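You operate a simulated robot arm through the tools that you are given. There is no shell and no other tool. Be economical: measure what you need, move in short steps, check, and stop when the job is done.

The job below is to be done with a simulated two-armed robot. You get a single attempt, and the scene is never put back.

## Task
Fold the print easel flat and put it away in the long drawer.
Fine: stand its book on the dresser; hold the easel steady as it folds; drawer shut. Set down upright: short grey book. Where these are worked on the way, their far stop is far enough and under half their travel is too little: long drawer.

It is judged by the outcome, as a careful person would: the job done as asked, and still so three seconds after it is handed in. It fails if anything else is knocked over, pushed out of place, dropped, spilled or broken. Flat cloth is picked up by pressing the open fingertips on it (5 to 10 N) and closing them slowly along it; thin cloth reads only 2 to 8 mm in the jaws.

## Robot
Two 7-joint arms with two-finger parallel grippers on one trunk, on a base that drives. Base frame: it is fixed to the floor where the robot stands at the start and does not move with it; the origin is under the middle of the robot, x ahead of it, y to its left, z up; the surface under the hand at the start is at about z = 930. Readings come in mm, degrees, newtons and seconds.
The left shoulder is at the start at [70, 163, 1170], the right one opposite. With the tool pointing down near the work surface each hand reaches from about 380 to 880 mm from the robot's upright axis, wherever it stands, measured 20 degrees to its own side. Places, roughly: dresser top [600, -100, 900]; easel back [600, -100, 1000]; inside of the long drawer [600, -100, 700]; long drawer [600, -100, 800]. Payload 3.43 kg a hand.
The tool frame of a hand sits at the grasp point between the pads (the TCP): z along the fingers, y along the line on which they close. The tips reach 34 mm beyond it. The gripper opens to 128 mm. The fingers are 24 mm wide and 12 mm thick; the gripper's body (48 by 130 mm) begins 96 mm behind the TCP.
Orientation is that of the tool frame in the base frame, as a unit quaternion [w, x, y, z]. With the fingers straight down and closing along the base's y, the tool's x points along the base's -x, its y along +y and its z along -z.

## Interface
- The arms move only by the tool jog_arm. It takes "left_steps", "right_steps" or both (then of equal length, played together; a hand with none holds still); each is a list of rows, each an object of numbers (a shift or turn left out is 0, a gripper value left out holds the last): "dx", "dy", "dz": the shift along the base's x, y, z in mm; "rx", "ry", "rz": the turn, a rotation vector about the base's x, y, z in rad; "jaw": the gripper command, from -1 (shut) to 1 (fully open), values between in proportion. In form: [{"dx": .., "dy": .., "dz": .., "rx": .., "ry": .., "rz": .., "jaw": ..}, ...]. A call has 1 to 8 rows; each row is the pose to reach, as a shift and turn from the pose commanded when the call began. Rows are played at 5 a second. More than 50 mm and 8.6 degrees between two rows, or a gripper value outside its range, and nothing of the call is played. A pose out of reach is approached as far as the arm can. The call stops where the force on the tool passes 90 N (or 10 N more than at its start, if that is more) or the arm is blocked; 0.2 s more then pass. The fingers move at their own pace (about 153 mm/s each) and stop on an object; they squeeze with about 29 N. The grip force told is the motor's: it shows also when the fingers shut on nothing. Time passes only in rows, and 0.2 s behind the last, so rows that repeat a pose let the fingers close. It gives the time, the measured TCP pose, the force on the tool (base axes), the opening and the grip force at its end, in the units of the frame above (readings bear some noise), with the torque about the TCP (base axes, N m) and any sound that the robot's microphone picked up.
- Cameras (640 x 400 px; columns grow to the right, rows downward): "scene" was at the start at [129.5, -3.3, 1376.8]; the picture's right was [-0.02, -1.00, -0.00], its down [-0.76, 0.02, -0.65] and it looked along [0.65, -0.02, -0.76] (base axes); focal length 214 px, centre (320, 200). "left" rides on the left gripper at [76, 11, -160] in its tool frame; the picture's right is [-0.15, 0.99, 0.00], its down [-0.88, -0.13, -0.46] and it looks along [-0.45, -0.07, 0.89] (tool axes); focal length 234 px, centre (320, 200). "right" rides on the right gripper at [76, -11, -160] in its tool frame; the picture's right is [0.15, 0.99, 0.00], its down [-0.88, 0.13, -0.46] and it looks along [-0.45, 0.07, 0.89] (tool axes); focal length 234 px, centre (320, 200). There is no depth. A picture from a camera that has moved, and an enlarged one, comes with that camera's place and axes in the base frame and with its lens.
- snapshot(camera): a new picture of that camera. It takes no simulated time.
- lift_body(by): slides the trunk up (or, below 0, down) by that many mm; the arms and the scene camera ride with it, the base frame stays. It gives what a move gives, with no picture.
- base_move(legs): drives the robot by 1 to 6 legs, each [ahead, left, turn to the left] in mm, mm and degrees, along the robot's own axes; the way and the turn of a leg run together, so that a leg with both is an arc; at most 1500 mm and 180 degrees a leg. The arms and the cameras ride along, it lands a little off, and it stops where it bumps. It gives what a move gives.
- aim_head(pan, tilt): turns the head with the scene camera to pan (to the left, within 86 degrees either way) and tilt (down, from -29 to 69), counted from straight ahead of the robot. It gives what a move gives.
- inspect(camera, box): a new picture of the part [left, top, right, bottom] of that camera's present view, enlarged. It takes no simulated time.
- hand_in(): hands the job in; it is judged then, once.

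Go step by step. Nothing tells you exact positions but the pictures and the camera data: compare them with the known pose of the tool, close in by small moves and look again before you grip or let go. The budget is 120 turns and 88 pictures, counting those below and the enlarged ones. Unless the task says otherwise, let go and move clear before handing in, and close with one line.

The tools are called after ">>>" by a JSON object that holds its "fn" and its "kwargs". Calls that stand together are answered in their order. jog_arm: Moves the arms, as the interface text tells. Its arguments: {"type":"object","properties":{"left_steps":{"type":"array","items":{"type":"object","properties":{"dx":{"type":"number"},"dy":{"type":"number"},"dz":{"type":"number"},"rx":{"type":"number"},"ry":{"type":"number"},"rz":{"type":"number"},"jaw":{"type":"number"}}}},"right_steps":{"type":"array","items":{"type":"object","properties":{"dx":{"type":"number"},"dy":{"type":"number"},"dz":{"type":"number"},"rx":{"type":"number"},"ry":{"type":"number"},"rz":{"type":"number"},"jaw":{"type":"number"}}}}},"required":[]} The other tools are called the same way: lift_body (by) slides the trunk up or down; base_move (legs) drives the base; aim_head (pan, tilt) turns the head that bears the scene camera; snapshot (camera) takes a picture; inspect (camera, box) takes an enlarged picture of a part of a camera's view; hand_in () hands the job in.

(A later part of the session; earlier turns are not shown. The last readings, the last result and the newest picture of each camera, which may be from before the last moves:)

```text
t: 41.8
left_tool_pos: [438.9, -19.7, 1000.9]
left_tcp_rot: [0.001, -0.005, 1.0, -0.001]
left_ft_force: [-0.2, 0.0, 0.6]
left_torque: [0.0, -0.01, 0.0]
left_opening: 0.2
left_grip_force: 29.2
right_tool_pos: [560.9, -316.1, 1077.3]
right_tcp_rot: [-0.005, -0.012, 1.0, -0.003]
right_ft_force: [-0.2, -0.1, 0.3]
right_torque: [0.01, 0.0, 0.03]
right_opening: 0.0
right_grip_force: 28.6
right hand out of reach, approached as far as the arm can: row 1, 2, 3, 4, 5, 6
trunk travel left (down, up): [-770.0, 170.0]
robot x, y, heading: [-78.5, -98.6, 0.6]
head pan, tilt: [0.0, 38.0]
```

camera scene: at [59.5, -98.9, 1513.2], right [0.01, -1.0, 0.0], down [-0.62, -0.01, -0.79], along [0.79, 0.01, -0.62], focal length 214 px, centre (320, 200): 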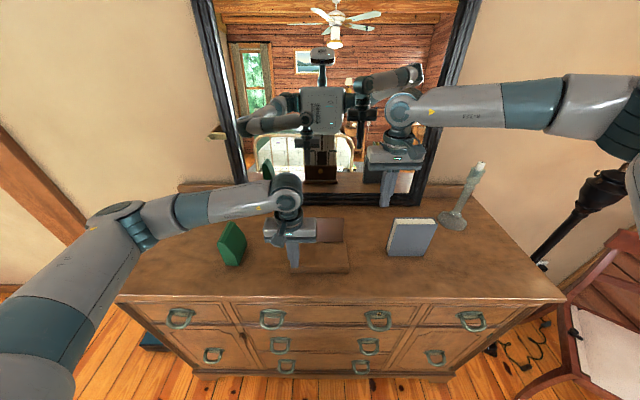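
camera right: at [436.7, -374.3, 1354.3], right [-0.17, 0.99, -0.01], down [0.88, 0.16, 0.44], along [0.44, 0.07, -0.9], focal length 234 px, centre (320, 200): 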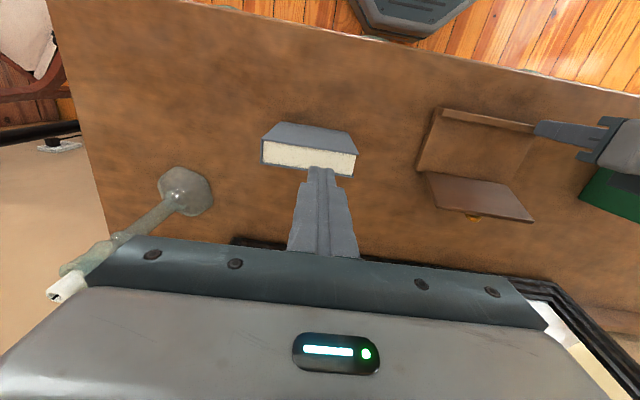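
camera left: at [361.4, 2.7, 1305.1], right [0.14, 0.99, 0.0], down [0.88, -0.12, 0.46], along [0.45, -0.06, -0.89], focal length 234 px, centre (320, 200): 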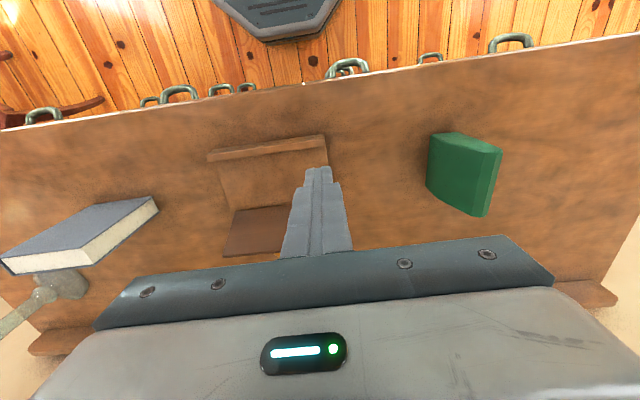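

The right arm's posture limits its reach, so I'll swap roles: right hand on the lip's right end, left hand behind the board. I'll raise both first.

>>> {"fn": "jog_arm", "kwargs": {"left_steps": [{"dz": 45}, {"dz": 90}, {"dz": 135}, {"dz": 150, "dx": 40}, {"dz": 150, "dx": 85}, {"dz": 150, "dx": 130}, {"dz": 150, "dx": 170}, {"dz": 150, "dx": 190, "dy": -10}], "right_steps": [{"dz": 35}, {"dz": 70, "dx": -10}, {"dz": 80, "dx": -40, "dy": 20}, {"dz": 80, "dx": -70, "dy": 50}, {"dz": 80, "dx": -100, "dy": 80}, {"dz": 80, "dx": -115, "dy": 110}, {"dz": 70, "dx": -120, "dy": 140}, {"dz": 60, "dx": -123, "dy": 148}]}}

>>> {"fn": "snapshot", "kwargs": {"camera": "scene"}}

```text
t: 43.6
left_tool_pos: [627.8, -30.6, 1150.1]
left_tcp_rot: [0.001, -0.004, 1.0, 0.0]
left_ft_force: [0.0, 0.3, -0.2]
left_torque: [0.0, 0.01, 0.01]
left_opening: 0.1
left_grip_force: 29.0
right_tool_pos: [423.4, -221.3, 1149.7]
right_tcp_rot: [-0.006, -0.012, 1.0, -0.002]
right_ft_force: [-0.5, 0.3, -0.5]
right_torque: [-0.01, 0.02, 0.03]
right_opening: 0.0
right_grip_force: 28.7
right hand out of reach, approached as far as the arm can: row 6, 7, 8
trunk travel left (down, up): [-770.0, 170.0]
robot x, y, heading: [-80.6, -100.0, 0.6]
head pan, tilt: [0.0, 38.0]
```

```text
57 pictures are left
camera scene: at [60.3, -99.8, 1513.1], right [0.01, -1.0, 0.0], down [-0.62, -0.01, -0.79], along [0.79, 0.01, -0.62], focal length 214 px, centre (320, 200)
```

scene: 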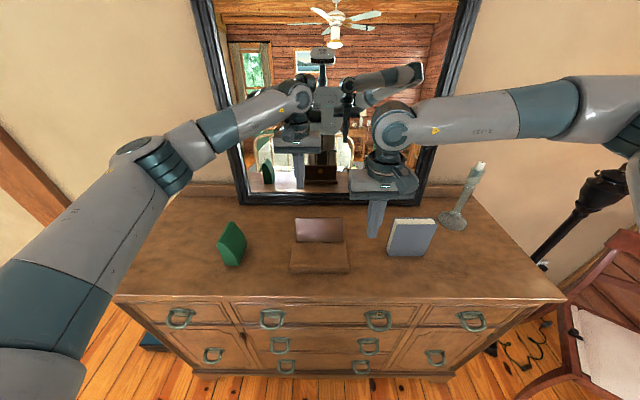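

The left hand is behind the board. The right arm is limited inward, so I'll shift the base left 80 mm and readjust both hands.

>>> {"fn": "base_move", "kwargs": {"legs": [[0, 90, -0.5]]}}

>>> {"fn": "jog_arm", "kwargs": {"left_steps": [{"dy": -30}, {"dy": -60}, {"dy": -90}, {"dy": -90}, {"dy": -90}], "right_steps": [{"dx": 8, "dy": -15, "dz": -30}, {"dx": 16, "dy": -30, "dz": -70}, {"dx": 16, "dy": -32, "dz": -110}, {"dx": 16, "dy": -32, "dz": -135}, {"dx": 16, "dy": -32, "dz": -143}]}}

>>> {"fn": "snapshot", "kwargs": {"camera": "scene"}}

```text
t: 44.7
left_tool_pos: [628.1, 51.2, 1151.4]
left_tcp_rot: [0.001, 0.0, 1.0, 0.0]
left_ft_force: [0.1, 0.0, -0.4]
left_torque: [0.04, -0.01, 0.0]
left_opening: 0.0
left_grip_force: 29.2
right_tool_pos: [421.7, -137.3, 1151.2]
right_tcp_rot: [-0.005, -0.007, 1.0, -0.003]
right_ft_force: [0.5, -0.3, -0.4]
right_torque: [0.04, 0.0, 0.02]
right_opening: 0.1
right_grip_force: 28.7
trunk travel left (down, up): [-770.0, 170.0]
robot x, y, heading: [-82.2, -8.1, 0.0]
head pan, tilt: [0.0, 38.0]
```

```text
t: 45.9
left_tool_pos: [627.1, -39.7, 1149.5]
left_tcp_rot: [0.001, 0.0, 1.0, 0.0]
left_ft_force: [0.0, -0.1, 1.2]
left_torque: [0.01, -0.03, 0.0]
left_opening: 0.0
left_grip_force: 29.0
right_tool_pos: [431.1, -184.7, 1017.5]
right_tcp_rot: [-0.005, -0.008, 1.0, -0.003]
right_ft_force: [-0.4, 0.2, -0.6]
right_torque: [-0.02, 0.0, 0.0]
right_opening: 0.0
right_grip_force: 29.1
right hand out of reach, approached as far as the arm can: row 3, 4, 5
trunk travel left (down, up): [-770.0, 170.0]
robot x, y, heading: [-82.1, -8.0, -0.1]
head pan, tilt: [0.0, 38.0]
```

```text
56 pictures are left
camera scene: at [59.1, -10.1, 1513.2], right [0.0, -1.0, 0.0], down [-0.62, 0.0, -0.79], along [0.79, 0.0, -0.62], focal length 214 px, centre (320, 200)
```

scene: 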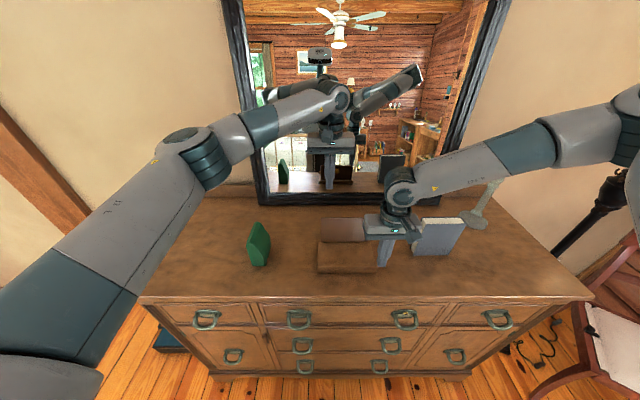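

The right arm is still in an awkward elbow posture. I'll retract it toward its starting pose to restore the posture and come in again.

>>> {"fn": "jog_arm", "kwargs": {"right_steps": [{"dz": 48}, {"dz": 94, "dy": -15}, {"dz": 138, "dy": -35}, {"dz": 180, "dy": -60}, {"dz": 222, "dy": -85}, {"dz": 262, "dy": -112}, {"dz": 300, "dy": -140, "dx": -10}, {"dz": 335, "dy": -170, "dx": -25}]}}

>>> {"fn": "snapshot", "kwargs": {"camera": "scene"}}

```text
t: 47.7
left_tool_pos: [625.4, -38.5, 1152.3]
left_tcp_rot: [0.002, 0.0, 1.0, 0.001]
left_ft_force: [0.3, -0.8, 0.8]
left_torque: [0.01, -0.02, 0.03]
left_opening: 0.1
left_grip_force: 28.8
right_tool_pos: [403.7, -358.9, 1354.4]
right_tcp_rot: [-0.005, -0.007, 1.0, -0.004]
right_ft_force: [0.6, 0.3, 0.6]
right_torque: [0.02, 0.0, 0.01]
right_opening: 0.2
right_grip_force: 29.4
trunk travel left (down, up): [-770.0, 170.0]
robot x, y, heading: [-77.1, -6.5, 0.0]
head pan, tilt: [0.0, 38.0]
```

```text
55 pictures are left
camera scene: at [56.5, -11.6, 1513.4], right [0.0, -1.0, 0.0], down [-0.61, 0.0, -0.79], along [0.79, 0.0, -0.61], focal length 214 px, centre (320, 200)
```

scene: 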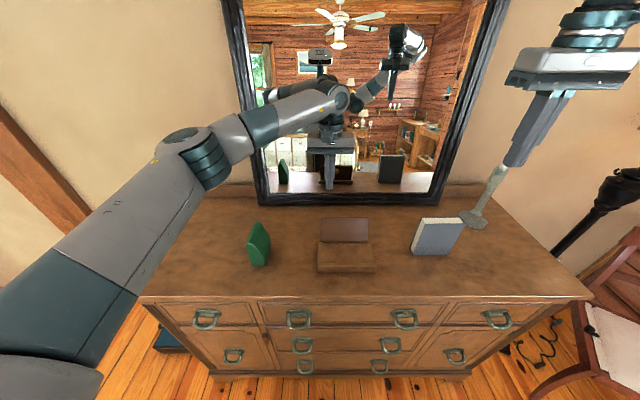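

The right arm is now near its starting pose. I'll test reaching straight forward high up, as the left arm does.

>>> {"fn": "jog_arm", "kwargs": {"right_steps": [{"dx": 40, "dy": 15, "dz": -10}, {"dx": 80, "dy": 30, "dz": -20}, {"dx": 120, "dy": 50, "dz": -30}, {"dx": 160, "dy": 70, "dz": -40}, {"dx": 200, "dy": 90, "dz": -50}]}}

```text
t: 48.9
left_tool_pos: [631.5, -39.9, 1147.2]
left_tcp_rot: [-0.001, 0.001, 1.0, 0.001]
left_ft_force: [-0.7, -0.1, -0.2]
left_torque: [0.0, 0.06, 0.0]
left_opening: 0.1
left_grip_force: 28.9
right_tool_pos: [599.8, -275.2, 1301.1]
right_tcp_rot: [-0.007, -0.006, 1.0, -0.004]
right_ft_force: [0.3, 0.3, 0.9]
right_torque: [0.01, 0.04, 0.01]
right_opening: 0.0
right_grip_force: 29.2
right hand out of reach, approached as far as the arm can: row 5
trunk travel left (down, up): [-770.0, 170.0]
robot x, y, heading: [-80.4, -10.4, -0.2]
head pan, tilt: [0.0, 38.0]
```

That reach works. Now I'll come in toward the lip from above.

>>> {"fn": "jog_arm", "kwargs": {"right_steps": [{"dx": -25, "dy": 15, "dz": -30}, {"dx": -50, "dy": 30, "dz": -60}, {"dx": -80, "dy": 45, "dz": -85}, {"dx": -110, "dy": 65, "dz": -110}, {"dx": -140, "dy": 85, "dz": -130}, {"dx": -160, "dy": 107, "dz": -150}]}}

```text
t: 50.3
left_tool_pos: [626.9, -37.4, 1149.9]
left_tcp_rot: [0.0, 0.001, 1.0, -0.001]
left_ft_force: [0.9, -0.3, 0.0]
left_torque: [-0.02, -0.02, 0.02]
left_opening: 0.1
left_grip_force: 29.4
right_tool_pos: [433.0, -163.9, 1155.1]
right_tcp_rot: [-0.006, -0.007, 1.0, -0.003]
right_ft_force: [-0.2, 0.3, 1.0]
right_torque: [0.02, -0.01, -0.03]
right_opening: 0.0
right_grip_force: 29.2
trunk travel left (down, up): [-770.0, 170.0]
robot x, y, heading: [-82.9, -10.9, -0.1]
head pan, tilt: [0.0, 38.0]
```

Both hands are in place above. I'll lower both together with the trunk, so the arm postures stay as they are.

>>> {"fn": "lift_body", "kwargs": {"by": -130}}

>>> {"fn": "snapshot", "kwargs": {"camera": "scene"}}

>>> {"fn": "snapshot", "kwargs": {"camera": "right"}}

```text
t: 51.9
left_tool_pos: [627.3, -38.0, 1020.4]
left_tcp_rot: [0.001, 0.0, 1.0, 0.0]
left_ft_force: [0.0, -1.7, -0.8]
left_torque: [-0.01, -0.01, 0.03]
left_opening: 0.0
left_grip_force: 28.6
right_tool_pos: [433.1, -165.1, 1024.9]
right_tcp_rot: [-0.005, -0.007, 1.0, -0.004]
right_ft_force: [-0.5, 0.3, -0.7]
right_torque: [-0.03, 0.01, -0.01]
right_opening: 0.0
right_grip_force: 28.9
trunk travel left (down, up): [-640.0, 300.0]
robot x, y, heading: [-77.7, -6.6, 0.1]
head pan, tilt: [0.0, 38.0]
```

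```text
54 pictures are left
camera scene: at [58.7, -10.1, 1383.3], right [0.0, -1.0, 0.0], down [-0.62, 0.0, -0.79], along [0.79, 0.0, -0.62], focal length 214 px, centre (320, 200)
```

scene: 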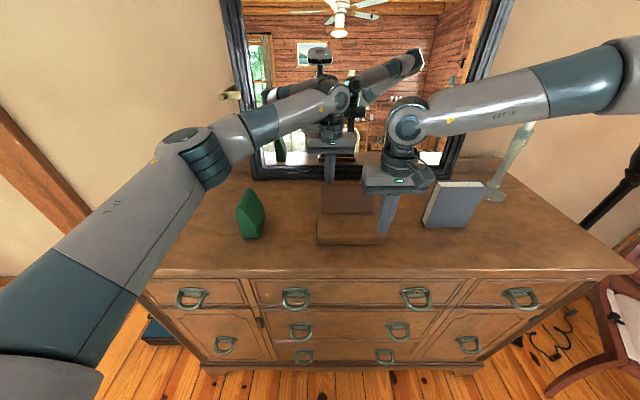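

```text
53 pictures are left
camera right: at [358.7, -174.5, 1186.2], right [-0.16, 0.99, -0.01], down [0.88, 0.15, 0.45], along [0.44, 0.07, -0.9], focal length 234 px, centre (320, 200)
```

right: 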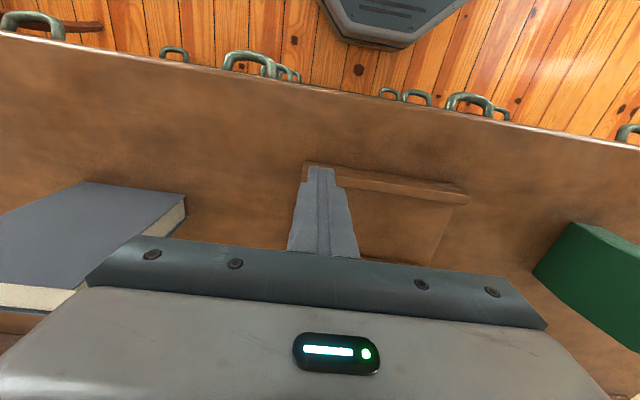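

The right fingertips are just above the lip's right end. I'll press them down lightly onto it.

>>> {"fn": "jog_arm", "kwargs": {"right_steps": [{"dx": 4, "dz": -15}, {"dx": 4, "dz": -23}, {"dx": 4, "dz": -27}, {"dx": 4, "dz": -30}, {"dx": 4, "dz": -32}, {"dx": 4, "dz": -34}]}}

>>> {"fn": "inspect", "kwargs": {"camera": "scene", "box": [290, 150, 450, 260]}}

```text
t: 53.3
left_tool_pos: [622.8, -38.4, 1025.7]
left_tcp_rot: [0.003, 0.002, 1.0, 0.0]
left_ft_force: [-0.3, -0.9, 0.1]
left_torque: [0.0, -0.02, 0.0]
left_opening: 0.0
left_grip_force: 29.1
right_tool_pos: [436.7, -163.1, 996.4]
right_tcp_rot: [0.001, -0.007, 1.0, -0.003]
right_ft_force: [6.4, -8.4, 62.4]
right_torque: [-0.27, -0.64, 0.16]
right_opening: 0.1
right_grip_force: 28.3
trunk travel left (down, up): [-640.0, 300.0]
robot x, y, heading: [-77.7, -8.0, -0.2]
head pan, tilt: [0.0, 38.0]
```

```text
3.64 times, centred on (370, 205) of scene
camera zoom: at [53.9, -10.1, 1384.7], right [0.0, -1.0, 0.0], down [-0.61, 0.0, -0.79], along [0.79, 0.0, -0.61], focal length 780 px, centre (138, 182)
```

zoom: 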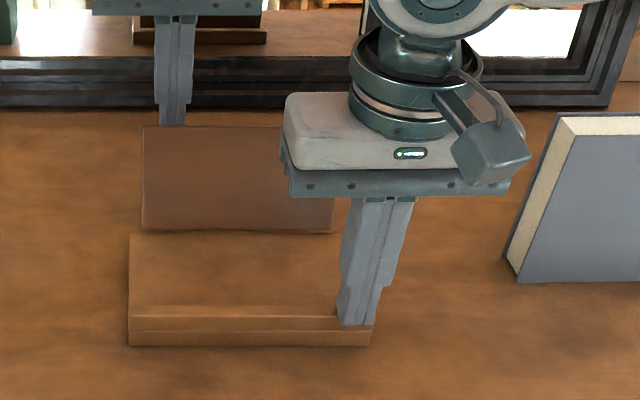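

It is pressing a bit hard, so I'll ease off. Then I'll bring the left fingers up to the board's back near the top and begin to push forward.

>>> {"fn": "jog_arm", "kwargs": {"left_steps": [{"dy": 10, "dz": 20}, {"dx": -15, "dy": 10, "dz": 37}, {"dx": -30, "dy": 10, "dz": 37}, {"dx": -38, "dy": 10, "dz": 37}, {"dx": -46, "dy": 10, "dz": 37}, {"dx": -54, "dy": 10, "dz": 37}], "right_steps": [{"dz": 3}, {"dz": 4}, {"dz": 4}, {"dz": 4}, {"dz": 4}, {"dz": 4}]}}

>>> {"fn": "inspect", "kwargs": {"camera": "scene", "box": [290, 150, 450, 260]}}

```text
t: 54.7
left_tool_pos: [570.6, -28.2, 1058.6]
left_tcp_rot: [0.002, 0.001, 1.0, 0.0]
left_ft_force: [0.6, 0.3, 0.8]
left_torque: [0.03, 0.0, -0.02]
left_opening: 0.0
left_grip_force: 29.0
right_tool_pos: [435.0, -162.3, 997.8]
right_tcp_rot: [-0.003, -0.008, 1.0, -0.004]
right_ft_force: [8.5, 0.6, 40.8]
right_torque: [0.07, -0.65, -0.19]
right_opening: 0.0
right_grip_force: 29.1
trunk travel left (down, up): [-640.0, 300.0]
robot x, y, heading: [-79.0, -8.8, 0.0]
head pan, tilt: [0.0, 38.0]
```

```text
3.64 times, centred on (370, 205) of scene
camera zoom: at [56.4, -8.9, 1383.5], right [0.0, -1.0, 0.0], down [-0.61, 0.0, -0.79], along [0.79, 0.0, -0.61], focal length 780 px, centre (138, 182)
```

zoom: 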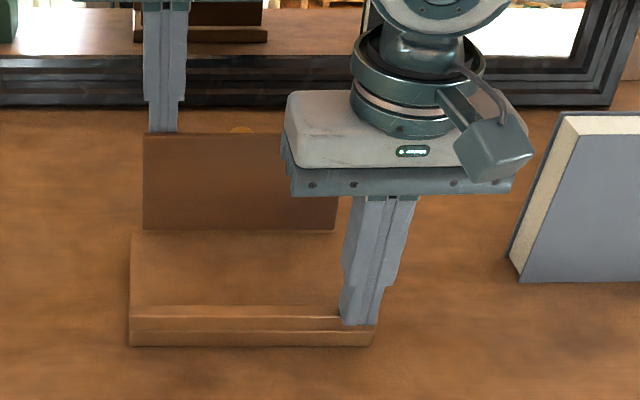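

The board is rotating easily and the base stays put. I'll continue along the arc.

>>> {"fn": "jog_arm", "kwargs": {"left_steps": [{"dx": -7}, {"dx": -14}, {"dx": -20, "dz": -1}, {"dx": -27, "dz": -3}, {"dx": -34, "dz": -5}, {"dx": -40, "dz": -7}]}}

>>> {"fn": "inspect", "kwargs": {"camera": "scene", "box": [290, 150, 450, 260]}}

```text
t: 56.1
left_tool_pos: [530.4, -28.9, 1051.5]
left_tcp_rot: [0.002, -0.001, 1.0, -0.001]
left_ft_force: [0.3, 0.2, -0.2]
left_torque: [-0.01, 0.0, -0.01]
left_opening: 0.0
left_grip_force: 29.2
right_tool_pos: [435.9, -163.9, 997.5]
right_tcp_rot: [-0.004, -0.008, 1.0, -0.004]
right_ft_force: [6.4, 2.7, 39.6]
right_torque: [0.16, -0.57, -0.14]
right_opening: 0.0
right_grip_force: 28.8
trunk travel left (down, up): [-640.0, 300.0]
robot x, y, heading: [-77.0, -9.3, -0.3]
head pan, tilt: [0.0, 38.0]
```

```text
3.64 times, centred on (370, 205) of scene
camera zoom: at [56.1, -8.8, 1383.6], right [0.0, -1.0, 0.0], down [-0.61, 0.0, -0.79], along [0.79, 0.0, -0.61], focal length 780 px, centre (138, 182)
```

zoom: 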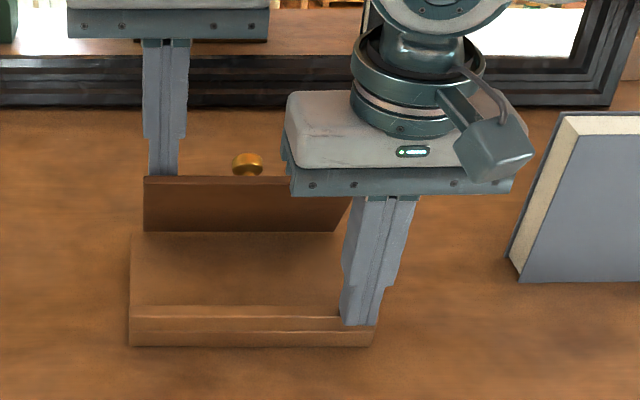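

The board follows the fingers without dropping. I'll carry on to about 30°.

>>> {"fn": "jog_arm", "kwargs": {"left_steps": [{"dx": -6, "dz": -3}, {"dx": -11, "dz": -6}, {"dx": -16, "dz": -10}, {"dx": -21, "dz": -15}, {"dx": -25, "dz": -20}, {"dx": -29, "dz": -25}]}}

>>> {"fn": "inspect", "kwargs": {"camera": "scene", "box": [290, 150, 450, 260]}}

```text
t: 57.5
left_tool_pos: [501.1, -26.6, 1026.2]
left_tcp_rot: [0.002, 0.0, 1.0, 0.0]
left_ft_force: [-0.4, -0.1, -0.3]
left_torque: [-0.01, 0.02, 0.03]
left_opening: 0.1
left_grip_force: 28.9
right_tool_pos: [434.9, -163.2, 997.6]
right_tcp_rot: [-0.004, -0.008, 1.0, -0.004]
right_ft_force: [4.7, 2.4, 38.3]
right_torque: [0.12, -0.48, -0.11]
right_opening: 0.1
right_grip_force: 29.2
trunk travel left (down, up): [-640.0, 300.0]
robot x, y, heading: [-74.4, -8.5, -0.0]
head pan, tilt: [0.0, 38.0]
```

```text
3.64 times, centred on (370, 205) of scene
camera zoom: at [55.9, -8.8, 1383.6], right [0.0, -1.0, 0.0], down [-0.61, 0.0, -0.79], along [0.79, 0.0, -0.61], focal length 780 px, centre (138, 182)
```

zoom: 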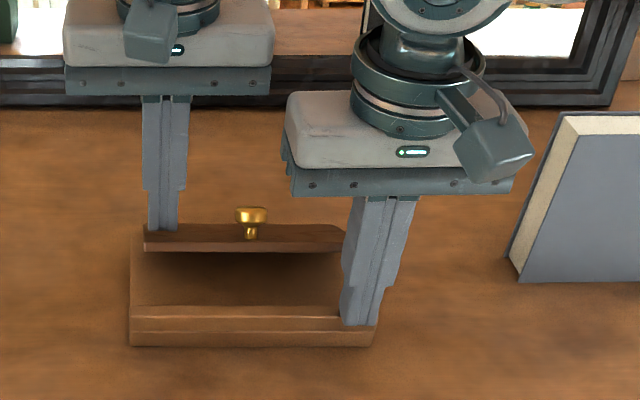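

I'll press it down to closed, watching the gap to the right fingers.

>>> {"fn": "jog_arm", "kwargs": {"left_steps": [{"dx": -5, "dz": -8}, {"dx": -9, "dz": -16}, {"dx": -12, "dz": -24}, {"dx": -14, "dz": -31}, {"dx": -14, "dz": -36}, {"dx": -14, "dz": -40}]}}

>>> {"fn": "inspect", "kwargs": {"camera": "scene", "box": [290, 150, 450, 260]}}

```text
t: 58.9
left_tool_pos: [487.0, -27.7, 990.5]
left_tcp_rot: [0.004, 0.0, 1.0, -0.002]
left_ft_force: [-3.5, 4.8, 33.7]
left_torque: [0.18, -0.14, -0.15]
left_opening: 0.1
left_grip_force: 29.3
right_tool_pos: [435.1, -163.0, 997.9]
right_tcp_rot: [-0.003, -0.006, 1.0, -0.005]
right_ft_force: [14.8, 0.7, 24.6]
right_torque: [0.13, -0.72, -0.01]
right_opening: 0.0
right_grip_force: 29.2
trunk travel left (down, up): [-640.0, 300.0]
robot x, y, heading: [-80.1, -9.6, -0.0]
head pan, tilt: [0.0, 38.0]
```

```text
3.64 times, centred on (370, 205) of scene
camera zoom: at [54.6, -8.3, 1384.2], right [0.0, -1.0, 0.0], down [-0.61, 0.0, -0.79], along [0.79, 0.0, -0.61], focal length 780 px, centre (138, 182)
```

zoom: 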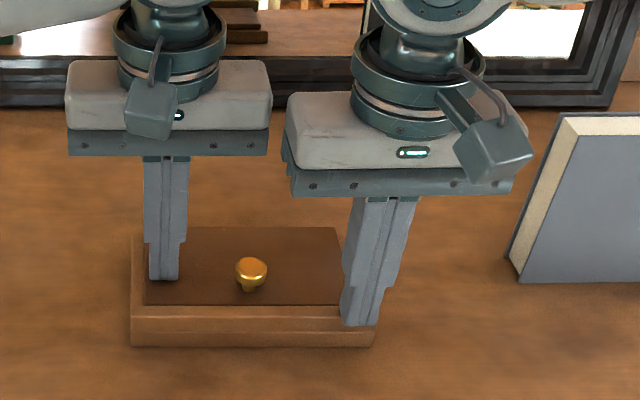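

The easel is folded flat with the knob on top. I'll lift both hands straight up and check that it stays shut.

>>> {"fn": "jog_arm", "kwargs": {"left_steps": [{"dz": 15}, {"dz": 50}, {"dz": 95}, {"dz": 140}, {"dz": 170}, {"dz": 200}], "right_steps": [{"dz": 0}, {"dz": 15}, {"dz": 50}, {"dz": 95}, {"dz": 140}, {"dz": 185, "dy": -10}]}}

>>> {"fn": "inspect", "kwargs": {"camera": "scene", "box": [180, 150, 540, 375]}}

```text
t: 60.3
left_tool_pos: [485.6, -29.2, 1186.8]
left_tcp_rot: [0.002, -0.001, 1.0, -0.001]
left_ft_force: [-0.6, 0.8, 0.6]
left_torque: [0.0, -0.04, 0.01]
left_opening: 0.0
left_grip_force: 29.2
right_tool_pos: [431.9, -174.4, 1183.6]
right_tcp_rot: [-0.004, -0.007, 1.0, -0.003]
right_ft_force: [-0.9, 0.3, 0.9]
right_torque: [0.03, -0.02, -0.01]
right_opening: 0.1
right_grip_force: 28.7
trunk travel left (down, up): [-640.0, 300.0]
robot x, y, heading: [-76.1, -11.0, -0.2]
head pan, tilt: [0.0, 38.0]
```

```text
1.78 times, centred on (360, 262) of scene
camera zoom: at [55.7, -10.2, 1383.5], right [0.0, -1.0, 0.0], down [-0.61, 0.0, -0.79], along [0.79, 0.0, -0.61], focal length 381 px, centre (249, 89)
```

zoom: 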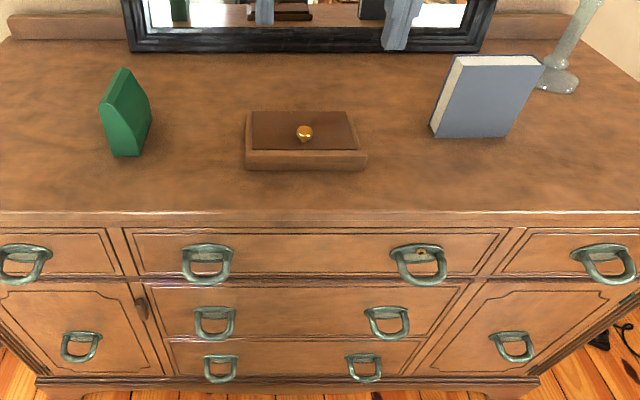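

The easel is shut and everything is in place. The drawer's bail handles stick out and down, with the left bar at about (334, 55, 782). I'll back off, lower the trunk, and turn the left hand for a vertical-plane pinch pointing forward and down.

>>> {"fn": "base_move", "kwargs": {"legs": [[-200, 0, 0], [0, -90, 0]]}}

>>> {"fn": "jog_arm", "kwargs": {"left_steps": [{"rz": 0.14, "jaw": -0.5}, {"rz": 0.28, "jaw": -0.5}, {"rz": 0.42}, {"rz": 0.56}, {"rz": 0.7}, {"rz": 0.84}, {"rz": 0.98}, {"rz": 1.12}]}}

>>> {"fn": "jog_arm", "kwargs": {"left_steps": [{"rz": 0.12}, {"rz": 0.24}, {"rz": 0.36}, {"rz": 0.45}, {"rz": 0.45, "dy": 40}, {"rz": 0.45, "dy": 80}]}}

```text
t: 62.6
left_tool_pos: [287.4, -119.3, 1184.9]
left_tcp_rot: [0.001, 0.003, 1.0, 0.0]
left_ft_force: [1.1, -0.6, 0.5]
left_torque: [0.0, -0.02, -0.02]
left_opening: 0.0
left_grip_force: 28.6
right_tool_pos: [233.5, -266.3, 1182.4]
right_tcp_rot: [-0.004, -0.007, 1.0, -0.003]
right_ft_force: [-0.2, 0.8, -0.4]
right_torque: [-0.02, 0.01, -0.03]
right_opening: 0.1
right_grip_force: 28.8
trunk travel left (down, up): [-640.0, 300.0]
robot x, y, heading: [-281.8, -100.3, -0.2]
head pan, tilt: [0.0, 38.0]
```

```text
t: 64.4
left_tool_pos: [287.5, -120.9, 1184.9]
left_tcp_rot: [0.001, -0.531, 0.848, 0.001]
left_ft_force: [-0.8, 0.2, 0.1]
left_torque: [0.0, 0.01, 0.02]
left_opening: 32.2
left_grip_force: 0.1
right_tool_pos: [235.1, -266.2, 1181.6]
right_tcp_rot: [-0.005, -0.006, 1.0, -0.004]
right_ft_force: [-0.5, -0.7, 0.0]
right_torque: [0.02, 0.02, 0.03]
right_opening: 0.2
right_grip_force: 29.0
trunk travel left (down, up): [-640.0, 300.0]
robot x, y, heading: [-278.2, -97.8, -0.2]
head pan, tilt: [0.0, 38.0]
```

```text
t: 65.8
left_tool_pos: [287.6, -37.7, 1183.1]
left_tcp_rot: [0.0, -0.706, 0.708, 0.0]
left_ft_force: [-0.1, -0.4, 0.3]
left_torque: [-0.05, -0.01, -0.01]
left_opening: 32.0
left_grip_force: 0.0
right_tool_pos: [234.7, -263.8, 1182.6]
right_tcp_rot: [-0.005, -0.006, 1.0, -0.005]
right_ft_force: [0.0, 0.4, 0.0]
right_torque: [-0.01, 0.01, 0.0]
right_opening: 0.2
right_grip_force: 29.5
trunk travel left (down, up): [-640.0, 300.0]
robot x, y, heading: [-281.7, -100.4, -0.4]
head pan, tilt: [0.0, 38.0]
```

The left yaw is good. I'll lower the trunk and pitch the left hand 45° forward toward the left handle.

>>> {"fn": "lift_body", "kwargs": {"by": -150}}

>>> {"fn": "jog_arm", "kwargs": {"left_steps": [{"dx": -15, "dy": 15, "ry": -0.1}, {"dx": -30, "dy": 30, "dz": -15, "ry": -0.2}, {"dx": -40, "dy": 45, "dz": -40, "ry": -0.32}, {"dx": -45, "dy": 60, "dz": -70, "ry": -0.44}, {"dx": -45, "dy": 75, "dz": -100, "ry": -0.56}, {"dx": -40, "dy": 90, "dz": -130, "ry": -0.68}, {"dx": -30, "dy": 93, "dz": -160, "ry": -0.785}]}}

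>>> {"fn": "aim_head", "kwargs": {"pan": 0, "tilt": 48}}

>>> {"fn": "snapshot", "kwargs": {"camera": "scene"}}

>>> {"fn": "snapshot", "kwargs": {"camera": "left"}}

```text
t: 67.5
left_tool_pos: [288.3, -39.3, 1033.8]
left_tcp_rot: [0.001, -0.705, 0.709, 0.001]
left_ft_force: [-0.7, 0.8, 0.5]
left_torque: [-0.01, -0.01, 0.03]
left_opening: 32.0
left_grip_force: 0.1
right_tool_pos: [234.8, -265.4, 1032.2]
right_tcp_rot: [-0.006, -0.005, 1.0, -0.004]
right_ft_force: [0.0, 0.1, -0.2]
right_torque: [0.03, 0.0, 0.02]
right_opening: 0.2
right_grip_force: 28.7
trunk travel left (down, up): [-490.0, 450.0]
robot x, y, heading: [-279.5, -100.8, -0.1]
head pan, tilt: [0.0, 38.0]
```

```text
t: 69.1
left_tool_pos: [258.3, 55.8, 873.3]
left_tcp_rot: [0.271, -0.652, 0.654, -0.27]
left_ft_force: [0.3, -0.9, 0.8]
left_torque: [0.01, 0.04, -0.02]
left_opening: 31.9
left_grip_force: 0.0
right_tool_pos: [234.9, -265.4, 1032.2]
right_tcp_rot: [-0.007, -0.006, 1.0, -0.003]
right_ft_force: [0.5, 0.7, -0.1]
right_torque: [0.03, 0.0, 0.03]
right_opening: 0.0
right_grip_force: 29.5
trunk travel left (down, up): [-490.0, 450.0]
robot x, y, heading: [-280.3, -101.6, -0.3]
head pan, tilt: [0.0, 38.0]
```

```text
t: 69.9
left_tool_pos: [258.1, 55.7, 873.5]
left_tcp_rot: [0.271, -0.652, 0.655, -0.269]
left_ft_force: [0.4, 0.7, -0.1]
left_torque: [-0.01, -0.04, 0.01]
left_opening: 32.1
left_grip_force: 0.2
right_tool_pos: [233.7, -266.1, 1032.6]
right_tcp_rot: [-0.005, -0.006, 1.0, -0.004]
right_ft_force: [0.3, -0.7, 0.5]
right_torque: [0.03, 0.04, 0.03]
right_opening: 0.0
right_grip_force: 29.1
trunk travel left (down, up): [-490.0, 450.0]
robot x, y, heading: [-280.5, -98.7, -0.3]
head pan, tilt: [0.0, 48.0]
```

```text
46 pictures are left
camera scene: at [-150.2, -100.7, 1218.8], right [0.0, -1.0, 0.0], down [-0.74, 0.0, -0.67], along [0.67, 0.0, -0.74], focal length 214 px, centre (320, 200)
```

scene: 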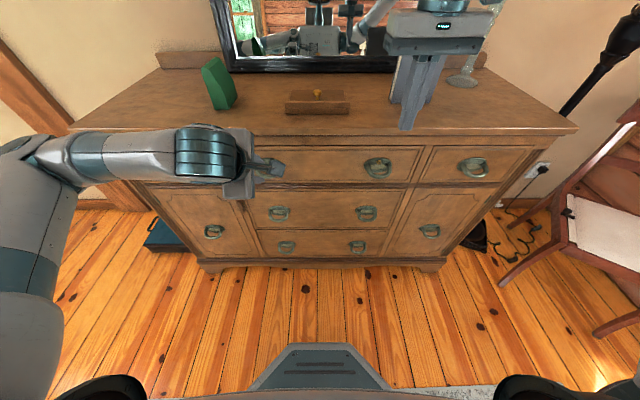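

```text
45 pictures are left
camera left: at [136.7, -20.0, 978.6], right [-0.7, 0.15, -0.7], down [-0.23, 0.88, 0.42], along [0.68, 0.45, -0.58], focal length 234 px, centre (320, 200)
```

left: 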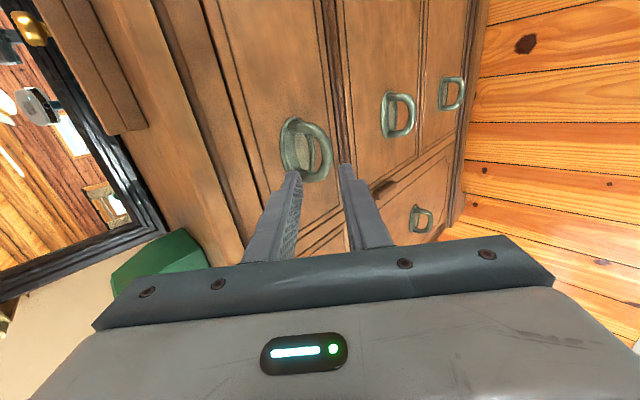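

The handle is in view of the left camera, and the bar is near (337, 55, 785). I'll enlarge it to judge the loop's gap.

>>> {"fn": "inspect", "kwargs": {"camera": "left", "box": [250, 90, 378, 190]}}

```text
4.00 times, centred on (314, 140) of left
camera zoom: at [136.7, -20.0, 978.6], right [-0.7, 0.15, -0.7], down [-0.23, 0.88, 0.42], along [0.68, 0.45, -0.58], focal length 937 px, centre (344, 440)
```

zoom: 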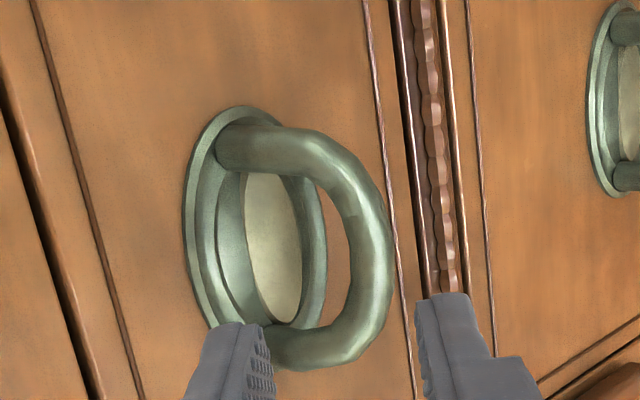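

The bar is about 12 mm thick. I'll advance along the finger direction most of the way and look again.

>>> {"fn": "jog_arm", "kwargs": {"left_steps": [{"dx": 10, "dz": -19, "jaw": -0.55}, {"dx": 25, "dz": -34, "jaw": -0.55}, {"dx": 40, "dz": -49, "jaw": -0.55}, {"dx": 47, "dz": -56, "jaw": -0.55}]}}

>>> {"fn": "snapshot", "kwargs": {"camera": "left"}}

```text
t: 70.9
left_tool_pos: [304.8, 54.4, 818.4]
left_tcp_rot: [0.271, -0.652, 0.654, -0.269]
left_ft_force: [0.1, -1.0, -0.6]
left_torque: [0.0, -0.02, -0.01]
left_opening: 28.5
left_grip_force: 0.0
right_tool_pos: [233.0, -267.1, 1031.5]
right_tcp_rot: [-0.005, -0.006, 1.0, -0.003]
right_ft_force: [-0.4, -1.2, 0.7]
right_torque: [0.01, -0.01, 0.0]
right_opening: 0.0
right_grip_force: 28.9
trunk travel left (down, up): [-490.0, 450.0]
robot x, y, heading: [-280.8, -102.2, -0.0]
head pan, tilt: [0.0, 48.0]
```

```text
43 pictures are left
camera left: at [183.7, -21.1, 922.8], right [-0.7, 0.15, -0.7], down [-0.23, 0.88, 0.42], along [0.68, 0.45, -0.58], focal length 234 px, centre (320, 200)
```

left: 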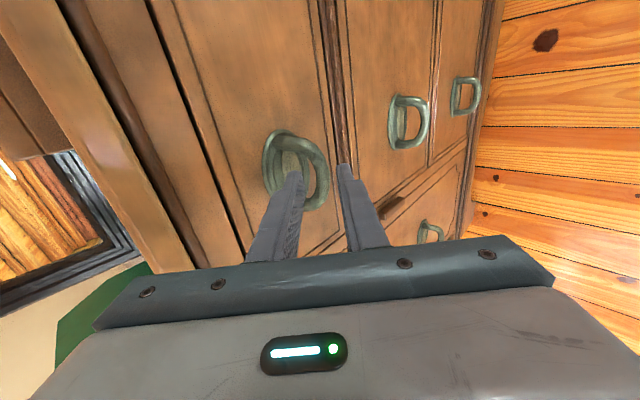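

>>> {"fn": "inspect", "kwargs": {"camera": "left", "box": [250, 110, 378, 210]}}

```text
4.00 times, centred on (314, 160) of left
camera zoom: at [183.7, -21.1, 922.8], right [-0.7, 0.15, -0.7], down [-0.23, 0.88, 0.42], along [0.68, 0.45, -0.58], focal length 937 px, centre (344, 360)
```

zoom: 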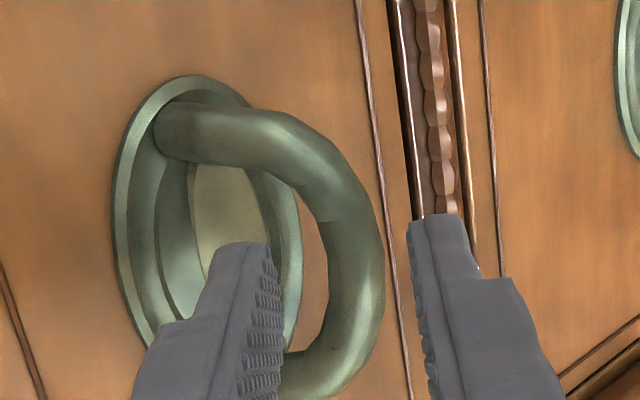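

The fingers straddle the bar almost centred. I'll shift slightly outward, go in another 36 mm in small steps, and look.

>>> {"fn": "jog_arm", "kwargs": {"left_steps": [{"dx": -2, "dy": 3, "dz": -2}, {"dx": 6, "dy": 3, "dz": -10}, {"dx": 12, "dy": 3, "dz": -16}, {"dx": 18, "dy": 3, "dz": -22}, {"dx": 23, "dy": 3, "dz": -27}]}}

>>> {"fn": "inspect", "kwargs": {"camera": "left", "box": [250, 110, 378, 210]}}

```text
t: 72.1
left_tool_pos: [329.7, 56.8, 790.1]
left_tcp_rot: [0.271, -0.652, 0.655, -0.269]
left_ft_force: [0.4, 0.2, -0.2]
left_torque: [0.02, -0.04, 0.02]
left_opening: 28.7
left_grip_force: 0.1
right_tool_pos: [234.6, -265.3, 1031.4]
right_tcp_rot: [-0.005, -0.006, 1.0, -0.002]
right_ft_force: [0.2, 0.3, -0.1]
right_torque: [0.0, -0.03, 0.03]
right_opening: 0.0
right_grip_force: 28.9
trunk travel left (down, up): [-490.0, 450.0]
robot x, y, heading: [-279.5, -98.8, -0.5]
head pan, tilt: [0.0, 48.0]
```

```text
4.00 times, centred on (314, 160) of left
camera zoom: at [207.5, -18.6, 895.4], right [-0.7, 0.15, -0.7], down [-0.23, 0.88, 0.42], along [0.68, 0.45, -0.58], focal length 937 px, centre (344, 360)
```

zoom: 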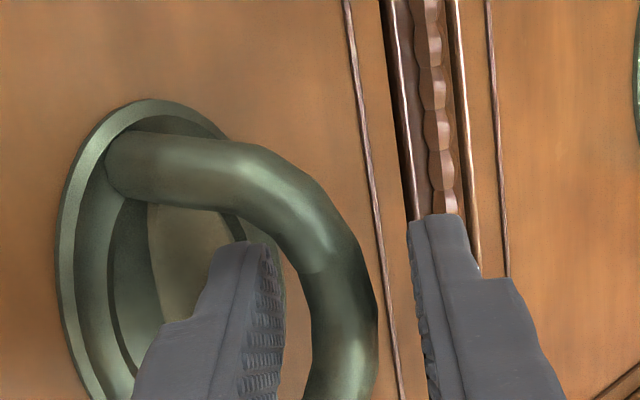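

The bar lies between the fingers near the TCP. I'll close the grip.

>>> {"fn": "jog_arm", "kwargs": {"left_steps": [{"jaw": -0.8}, {"jaw": -1}, {"jaw": -1}, {"jaw": -1}]}}

>>> {"fn": "inspect", "kwargs": {"camera": "left", "box": [250, 110, 378, 210]}}

```text
t: 73.1
left_tool_pos: [328.6, 56.3, 794.6]
left_tcp_rot: [0.273, -0.652, 0.653, -0.273]
left_ft_force: [4.1, 1.1, 32.5]
left_torque: [-0.65, -0.4, -0.24]
left_opening: 13.7
left_grip_force: 45.0
right_tool_pos: [231.5, -265.6, 1033.2]
right_tcp_rot: [-0.004, -0.005, 1.0, -0.003]
right_ft_force: [1.2, -0.2, 0.3]
right_torque: [-0.01, 0.02, 0.0]
right_opening: 0.0
right_grip_force: 29.0
trunk travel left (down, up): [-490.0, 450.0]
robot x, y, heading: [-284.3, -94.9, -0.4]
head pan, tilt: [0.0, 48.0]
```

```text
4.00 times, centred on (314, 160) of left
camera zoom: at [205.9, -18.7, 898.5], right [-0.69, 0.15, -0.7], down [-0.23, 0.88, 0.41], along [0.68, 0.45, -0.58], focal length 937 px, centre (344, 360)
```

zoom: 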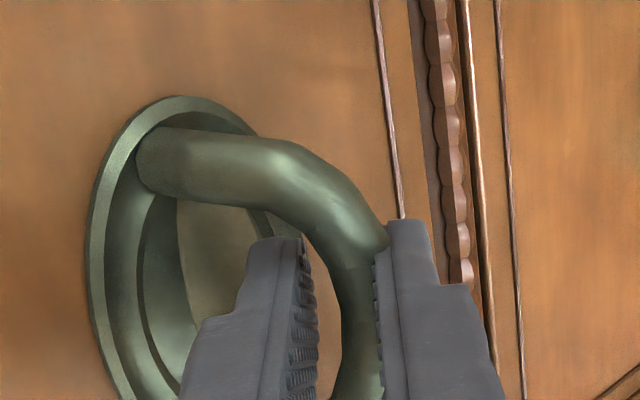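

The bar is gripped. I'll relieve the side load and try a short pull with the arm.

>>> {"fn": "jog_arm", "kwargs": {"left_steps": [{"dz": 4}, {"dz": 5, "dx": -10}, {"dz": 5, "dx": -25}, {"dz": 5, "dx": -40}, {"dz": 5, "dx": -60}]}}

>>> {"fn": "snapshot", "kwargs": {"camera": "scene"}}

```text
t: 74.3
left_tool_pos: [266.0, 55.9, 793.6]
left_tcp_rot: [0.272, -0.652, 0.655, -0.269]
left_ft_force: [-3.5, -3.0, 14.4]
left_torque: [0.36, -0.05, 1.21]
left_opening: 13.8
left_grip_force: 44.6
right_tool_pos: [232.4, -266.9, 1031.6]
right_tcp_rot: [-0.004, -0.006, 1.0, -0.003]
right_ft_force: [0.5, -0.4, 0.0]
right_torque: [0.02, 0.02, -0.03]
right_opening: 0.0
right_grip_force: 29.1
trunk travel left (down, up): [-490.0, 450.0]
robot x, y, heading: [-282.2, -98.8, -0.2]
head pan, tilt: [0.0, 48.0]
```

```text
39 pictures are left
camera scene: at [-152.2, -101.3, 1219.0], right [0.0, -1.0, 0.0], down [-0.74, 0.0, -0.67], along [0.67, 0.0, -0.74], focal length 214 px, centre (320, 200)
```

scene: 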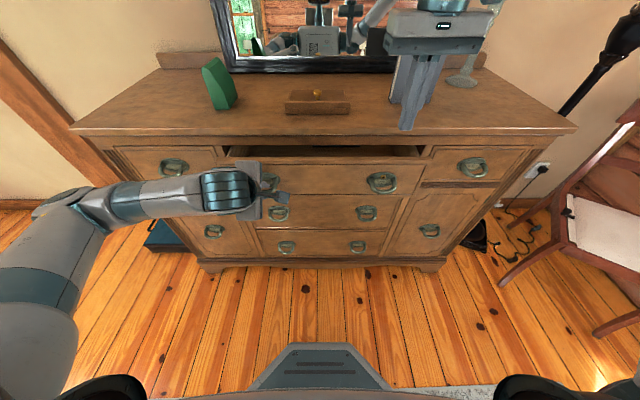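

The drawer opens smoothly. I'll continue pulling by driving back 190 mm.

>>> {"fn": "base_move", "kwargs": {"legs": [[-190, 0, 0]]}}

>>> {"fn": "snapshot", "kwargs": {"camera": "scene"}}

```text
t: 75.8
left_tool_pos: [80.8, 57.2, 794.9]
left_tcp_rot: [0.271, -0.652, 0.655, -0.27]
left_ft_force: [3.5, -4.2, 2.5]
left_torque: [-0.29, -0.17, 0.26]
left_opening: 13.9
left_grip_force: 44.8
right_tool_pos: [44.0, -265.9, 1031.7]
right_tcp_rot: [-0.006, -0.005, 1.0, -0.003]
right_ft_force: [-0.2, -0.7, -0.4]
right_torque: [0.0, 0.0, 0.0]
right_opening: 0.2
right_grip_force: 29.0
trunk travel left (down, up): [-490.0, 450.0]
robot x, y, heading: [-470.0, -97.6, -0.3]
head pan, tilt: [0.0, 48.0]
```

```text
38 pictures are left
camera scene: at [-339.4, -100.6, 1218.8], right [0.0, -1.0, 0.0], down [-0.74, 0.0, -0.67], along [0.67, 0.0, -0.74], focal length 214 px, centre (320, 200)
```

scene: 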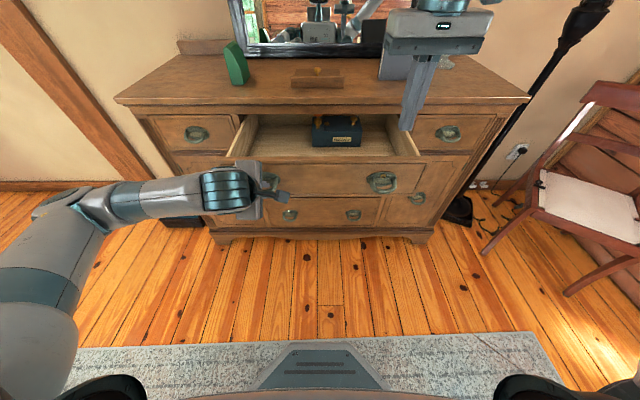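

The drawer is open by about 248 mm, and a dark box is already inside it. I'll look closer.

>>> {"fn": "inspect", "kwargs": {"camera": "scene", "box": [210, 90, 440, 210]}}

```text
2.78 times, centred on (325, 150) of scene
camera zoom: at [-339.4, -100.6, 1218.8], right [0.0, -1.0, 0.0], down [-0.74, 0.0, -0.67], along [0.67, 0.0, -0.74], focal length 597 px, centre (306, 339)
```

zoom: 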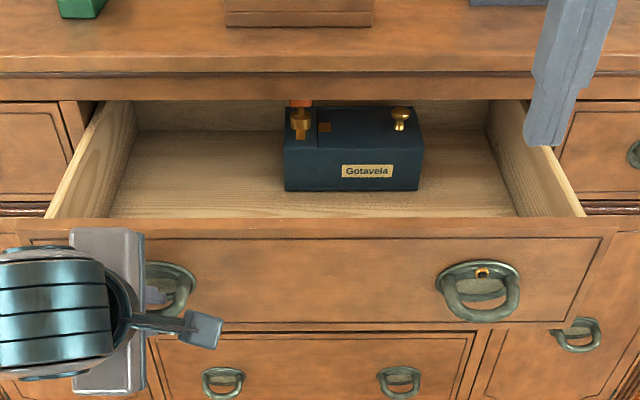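

The box inside sits at about x≥363, y -71 to -261. That leaves about 200 mm of clear floor in front of it for the easel. I'll release the handle and back the left hand out along its axis.

>>> {"fn": "jog_arm", "kwargs": {"left_steps": [{"jaw": -0.6}, {"jaw": -0.5}, {"jaw": -0.5}, {"dx": -12, "dz": 12}, {"dx": -30, "dz": 30}, {"dx": -55, "dz": 55}, {"dx": -80, "dz": 90}, {"dx": -95, "dz": 130}]}}

>>> {"fn": "inspect", "kwargs": {"camera": "scene", "box": [180, 60, 470, 260]}}

```text
t: 77.6
left_tool_pos: [39.6, 32.0, 949.9]
left_tcp_rot: [0.272, -0.652, 0.655, -0.269]
left_ft_force: [-0.2, -0.9, 0.3]
left_torque: [0.01, -0.07, 0.0]
left_opening: 32.0
left_grip_force: 0.0
left hand out of reach, approached as far as the arm can: row 5, 6, 7, 8
right_tool_pos: [42.2, -266.4, 1032.7]
right_tcp_rot: [-0.004, -0.005, 1.0, -0.003]
right_ft_force: [0.1, 0.3, -0.2]
right_torque: [0.08, -0.06, -0.01]
right_opening: 0.1
right_grip_force: 28.3
trunk travel left (down, up): [-490.0, 450.0]
robot x, y, heading: [-470.4, -96.2, 0.1]
head pan, tilt: [0.0, 48.0]
```

```text
2.00 times, centred on (325, 160) of scene
camera zoom: at [-340.8, -101.3, 1218.9], right [0.0, -1.0, 0.0], down [-0.74, 0.0, -0.67], along [0.67, 0.0, -0.74], focal length 429 px, centre (310, 280)
```

zoom: 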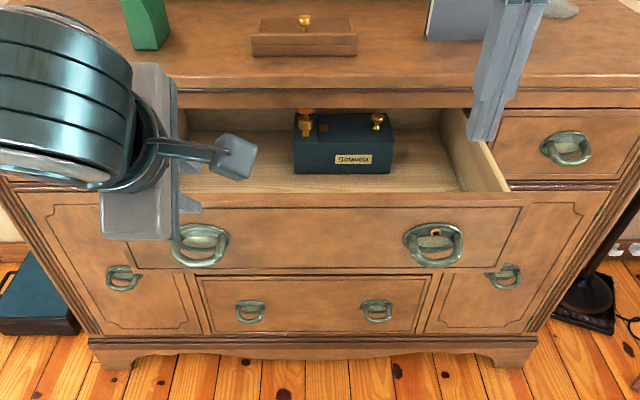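

I'm clear of the handle. I'll raise the trunk and unpitch the left hand to point straight down, keeping the yaw.

>>> {"fn": "lift_body", "kwargs": {"by": 160}}

>>> {"fn": "jog_arm", "kwargs": {"left_steps": [{"dx": 15, "ry": 0.1}, {"dx": 30, "dz": 10, "ry": 0.2}, {"dx": 45, "dz": 20, "ry": 0.32}, {"dx": 60, "dz": 30, "ry": 0.44}, {"dx": 75, "dz": 40, "ry": 0.56}, {"dx": 90, "dz": 50, "ry": 0.68}, {"dx": 105, "dz": 60, "ry": 0.785}]}}

>>> {"fn": "base_move", "kwargs": {"legs": [[0, -100, 0], [210, 0, 0]]}}

>>> {"fn": "snapshot", "kwargs": {"camera": "scene"}}

```text
t: 79.4
left_tool_pos: [42.2, 32.4, 1106.9]
left_tcp_rot: [0.271, -0.652, 0.655, -0.27]
left_ft_force: [-0.3, 0.3, 0.4]
left_torque: [0.0, 0.0, 0.0]
left_opening: 31.9
left_grip_force: 0.0
right_tool_pos: [44.5, -266.3, 1190.4]
right_tcp_rot: [-0.006, -0.005, 1.0, -0.004]
right_ft_force: [0.3, -0.6, 0.9]
right_torque: [0.01, 0.01, -0.04]
right_opening: 0.0
right_grip_force: 29.0
trunk travel left (down, up): [-650.0, 290.0]
robot x, y, heading: [-470.3, -96.8, -0.1]
head pan, tilt: [0.0, 48.0]
```

```text
t: 81.0
left_tool_pos: [146.9, 33.1, 1166.3]
left_tcp_rot: [-0.001, -0.706, 0.708, 0.001]
left_ft_force: [0.5, -1.3, 0.8]
left_torque: [0.01, -0.03, 0.0]
left_opening: 31.9
left_grip_force: 0.0
right_tool_pos: [46.6, -264.8, 1191.8]
right_tcp_rot: [-0.006, -0.005, 1.0, -0.003]
right_ft_force: [-0.1, -0.3, -0.1]
right_torque: [0.01, -0.01, 0.0]
right_opening: 0.0
right_grip_force: 28.9
trunk travel left (down, up): [-650.0, 290.0]
robot x, y, heading: [-469.9, -98.3, -0.2]
head pan, tilt: [0.0, 48.0]
```

```text
t: 83.5
left_tool_pos: [358.7, -70.3, 1168.9]
left_tcp_rot: [0.0, -0.705, 0.709, 0.0]
left_ft_force: [0.3, 0.4, -0.3]
left_torque: [0.06, 0.04, -0.01]
left_opening: 32.0
left_grip_force: 0.1
right_tool_pos: [257.6, -369.0, 1193.6]
right_tcp_rot: [-0.005, -0.005, 1.0, -0.004]
right_ft_force: [1.0, 0.4, 0.1]
right_torque: [0.0, 0.0, 0.0]
right_opening: 0.0
right_grip_force: 28.8
trunk travel left (down, up): [-650.0, 290.0]
robot x, y, heading: [-258.0, -201.7, -0.1]
head pan, tilt: [0.0, 48.0]
```

```text
35 pictures are left
camera scene: at [-126.7, -203.5, 1378.9], right [0.0, -1.0, 0.0], down [-0.74, 0.0, -0.67], along [0.67, 0.0, -0.74], focal length 214 px, centre (320, 200)
```

scene: 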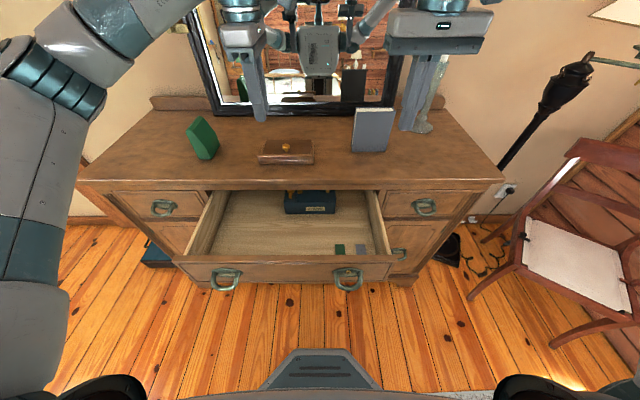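

More small items lie at the drawer's front right. I'll look closely at the drawer floor and the folded easel.

>>> {"fn": "inspect", "kwargs": {"camera": "scene", "box": [170, 120, 410, 270]}}

>>> {"fn": "snapshot", "kwargs": {"camera": "left"}}

```text
2.67 times, centred on (290, 195) of scene
camera zoom: at [-126.7, -203.5, 1378.9], right [0.0, -1.0, 0.0], down [-0.74, 0.0, -0.67], along [0.67, 0.0, -0.74], focal length 572 px, centre (400, 213)
```

zoom: 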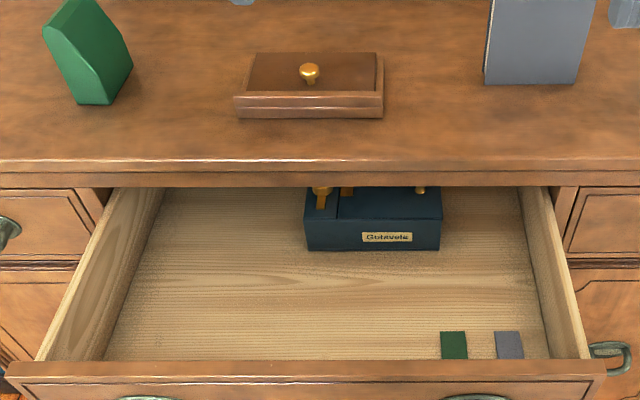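

```text
33 pictures are left
camera left: at [346.7, -145.7, 1328.2], right [-0.99, 0.15, 0.0], down [0.14, 0.88, 0.46], along [0.07, 0.45, -0.89], focal length 234 px, centre (320, 200)
```

left: 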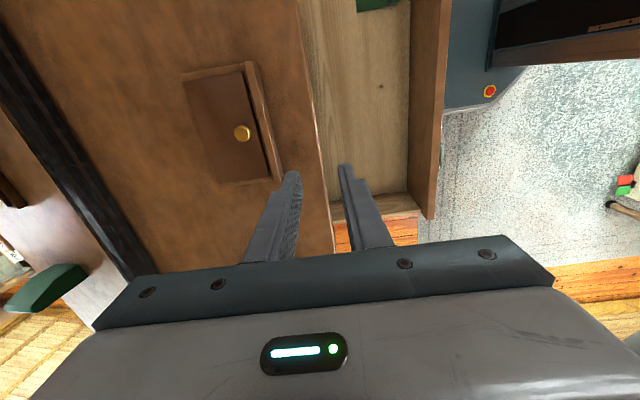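

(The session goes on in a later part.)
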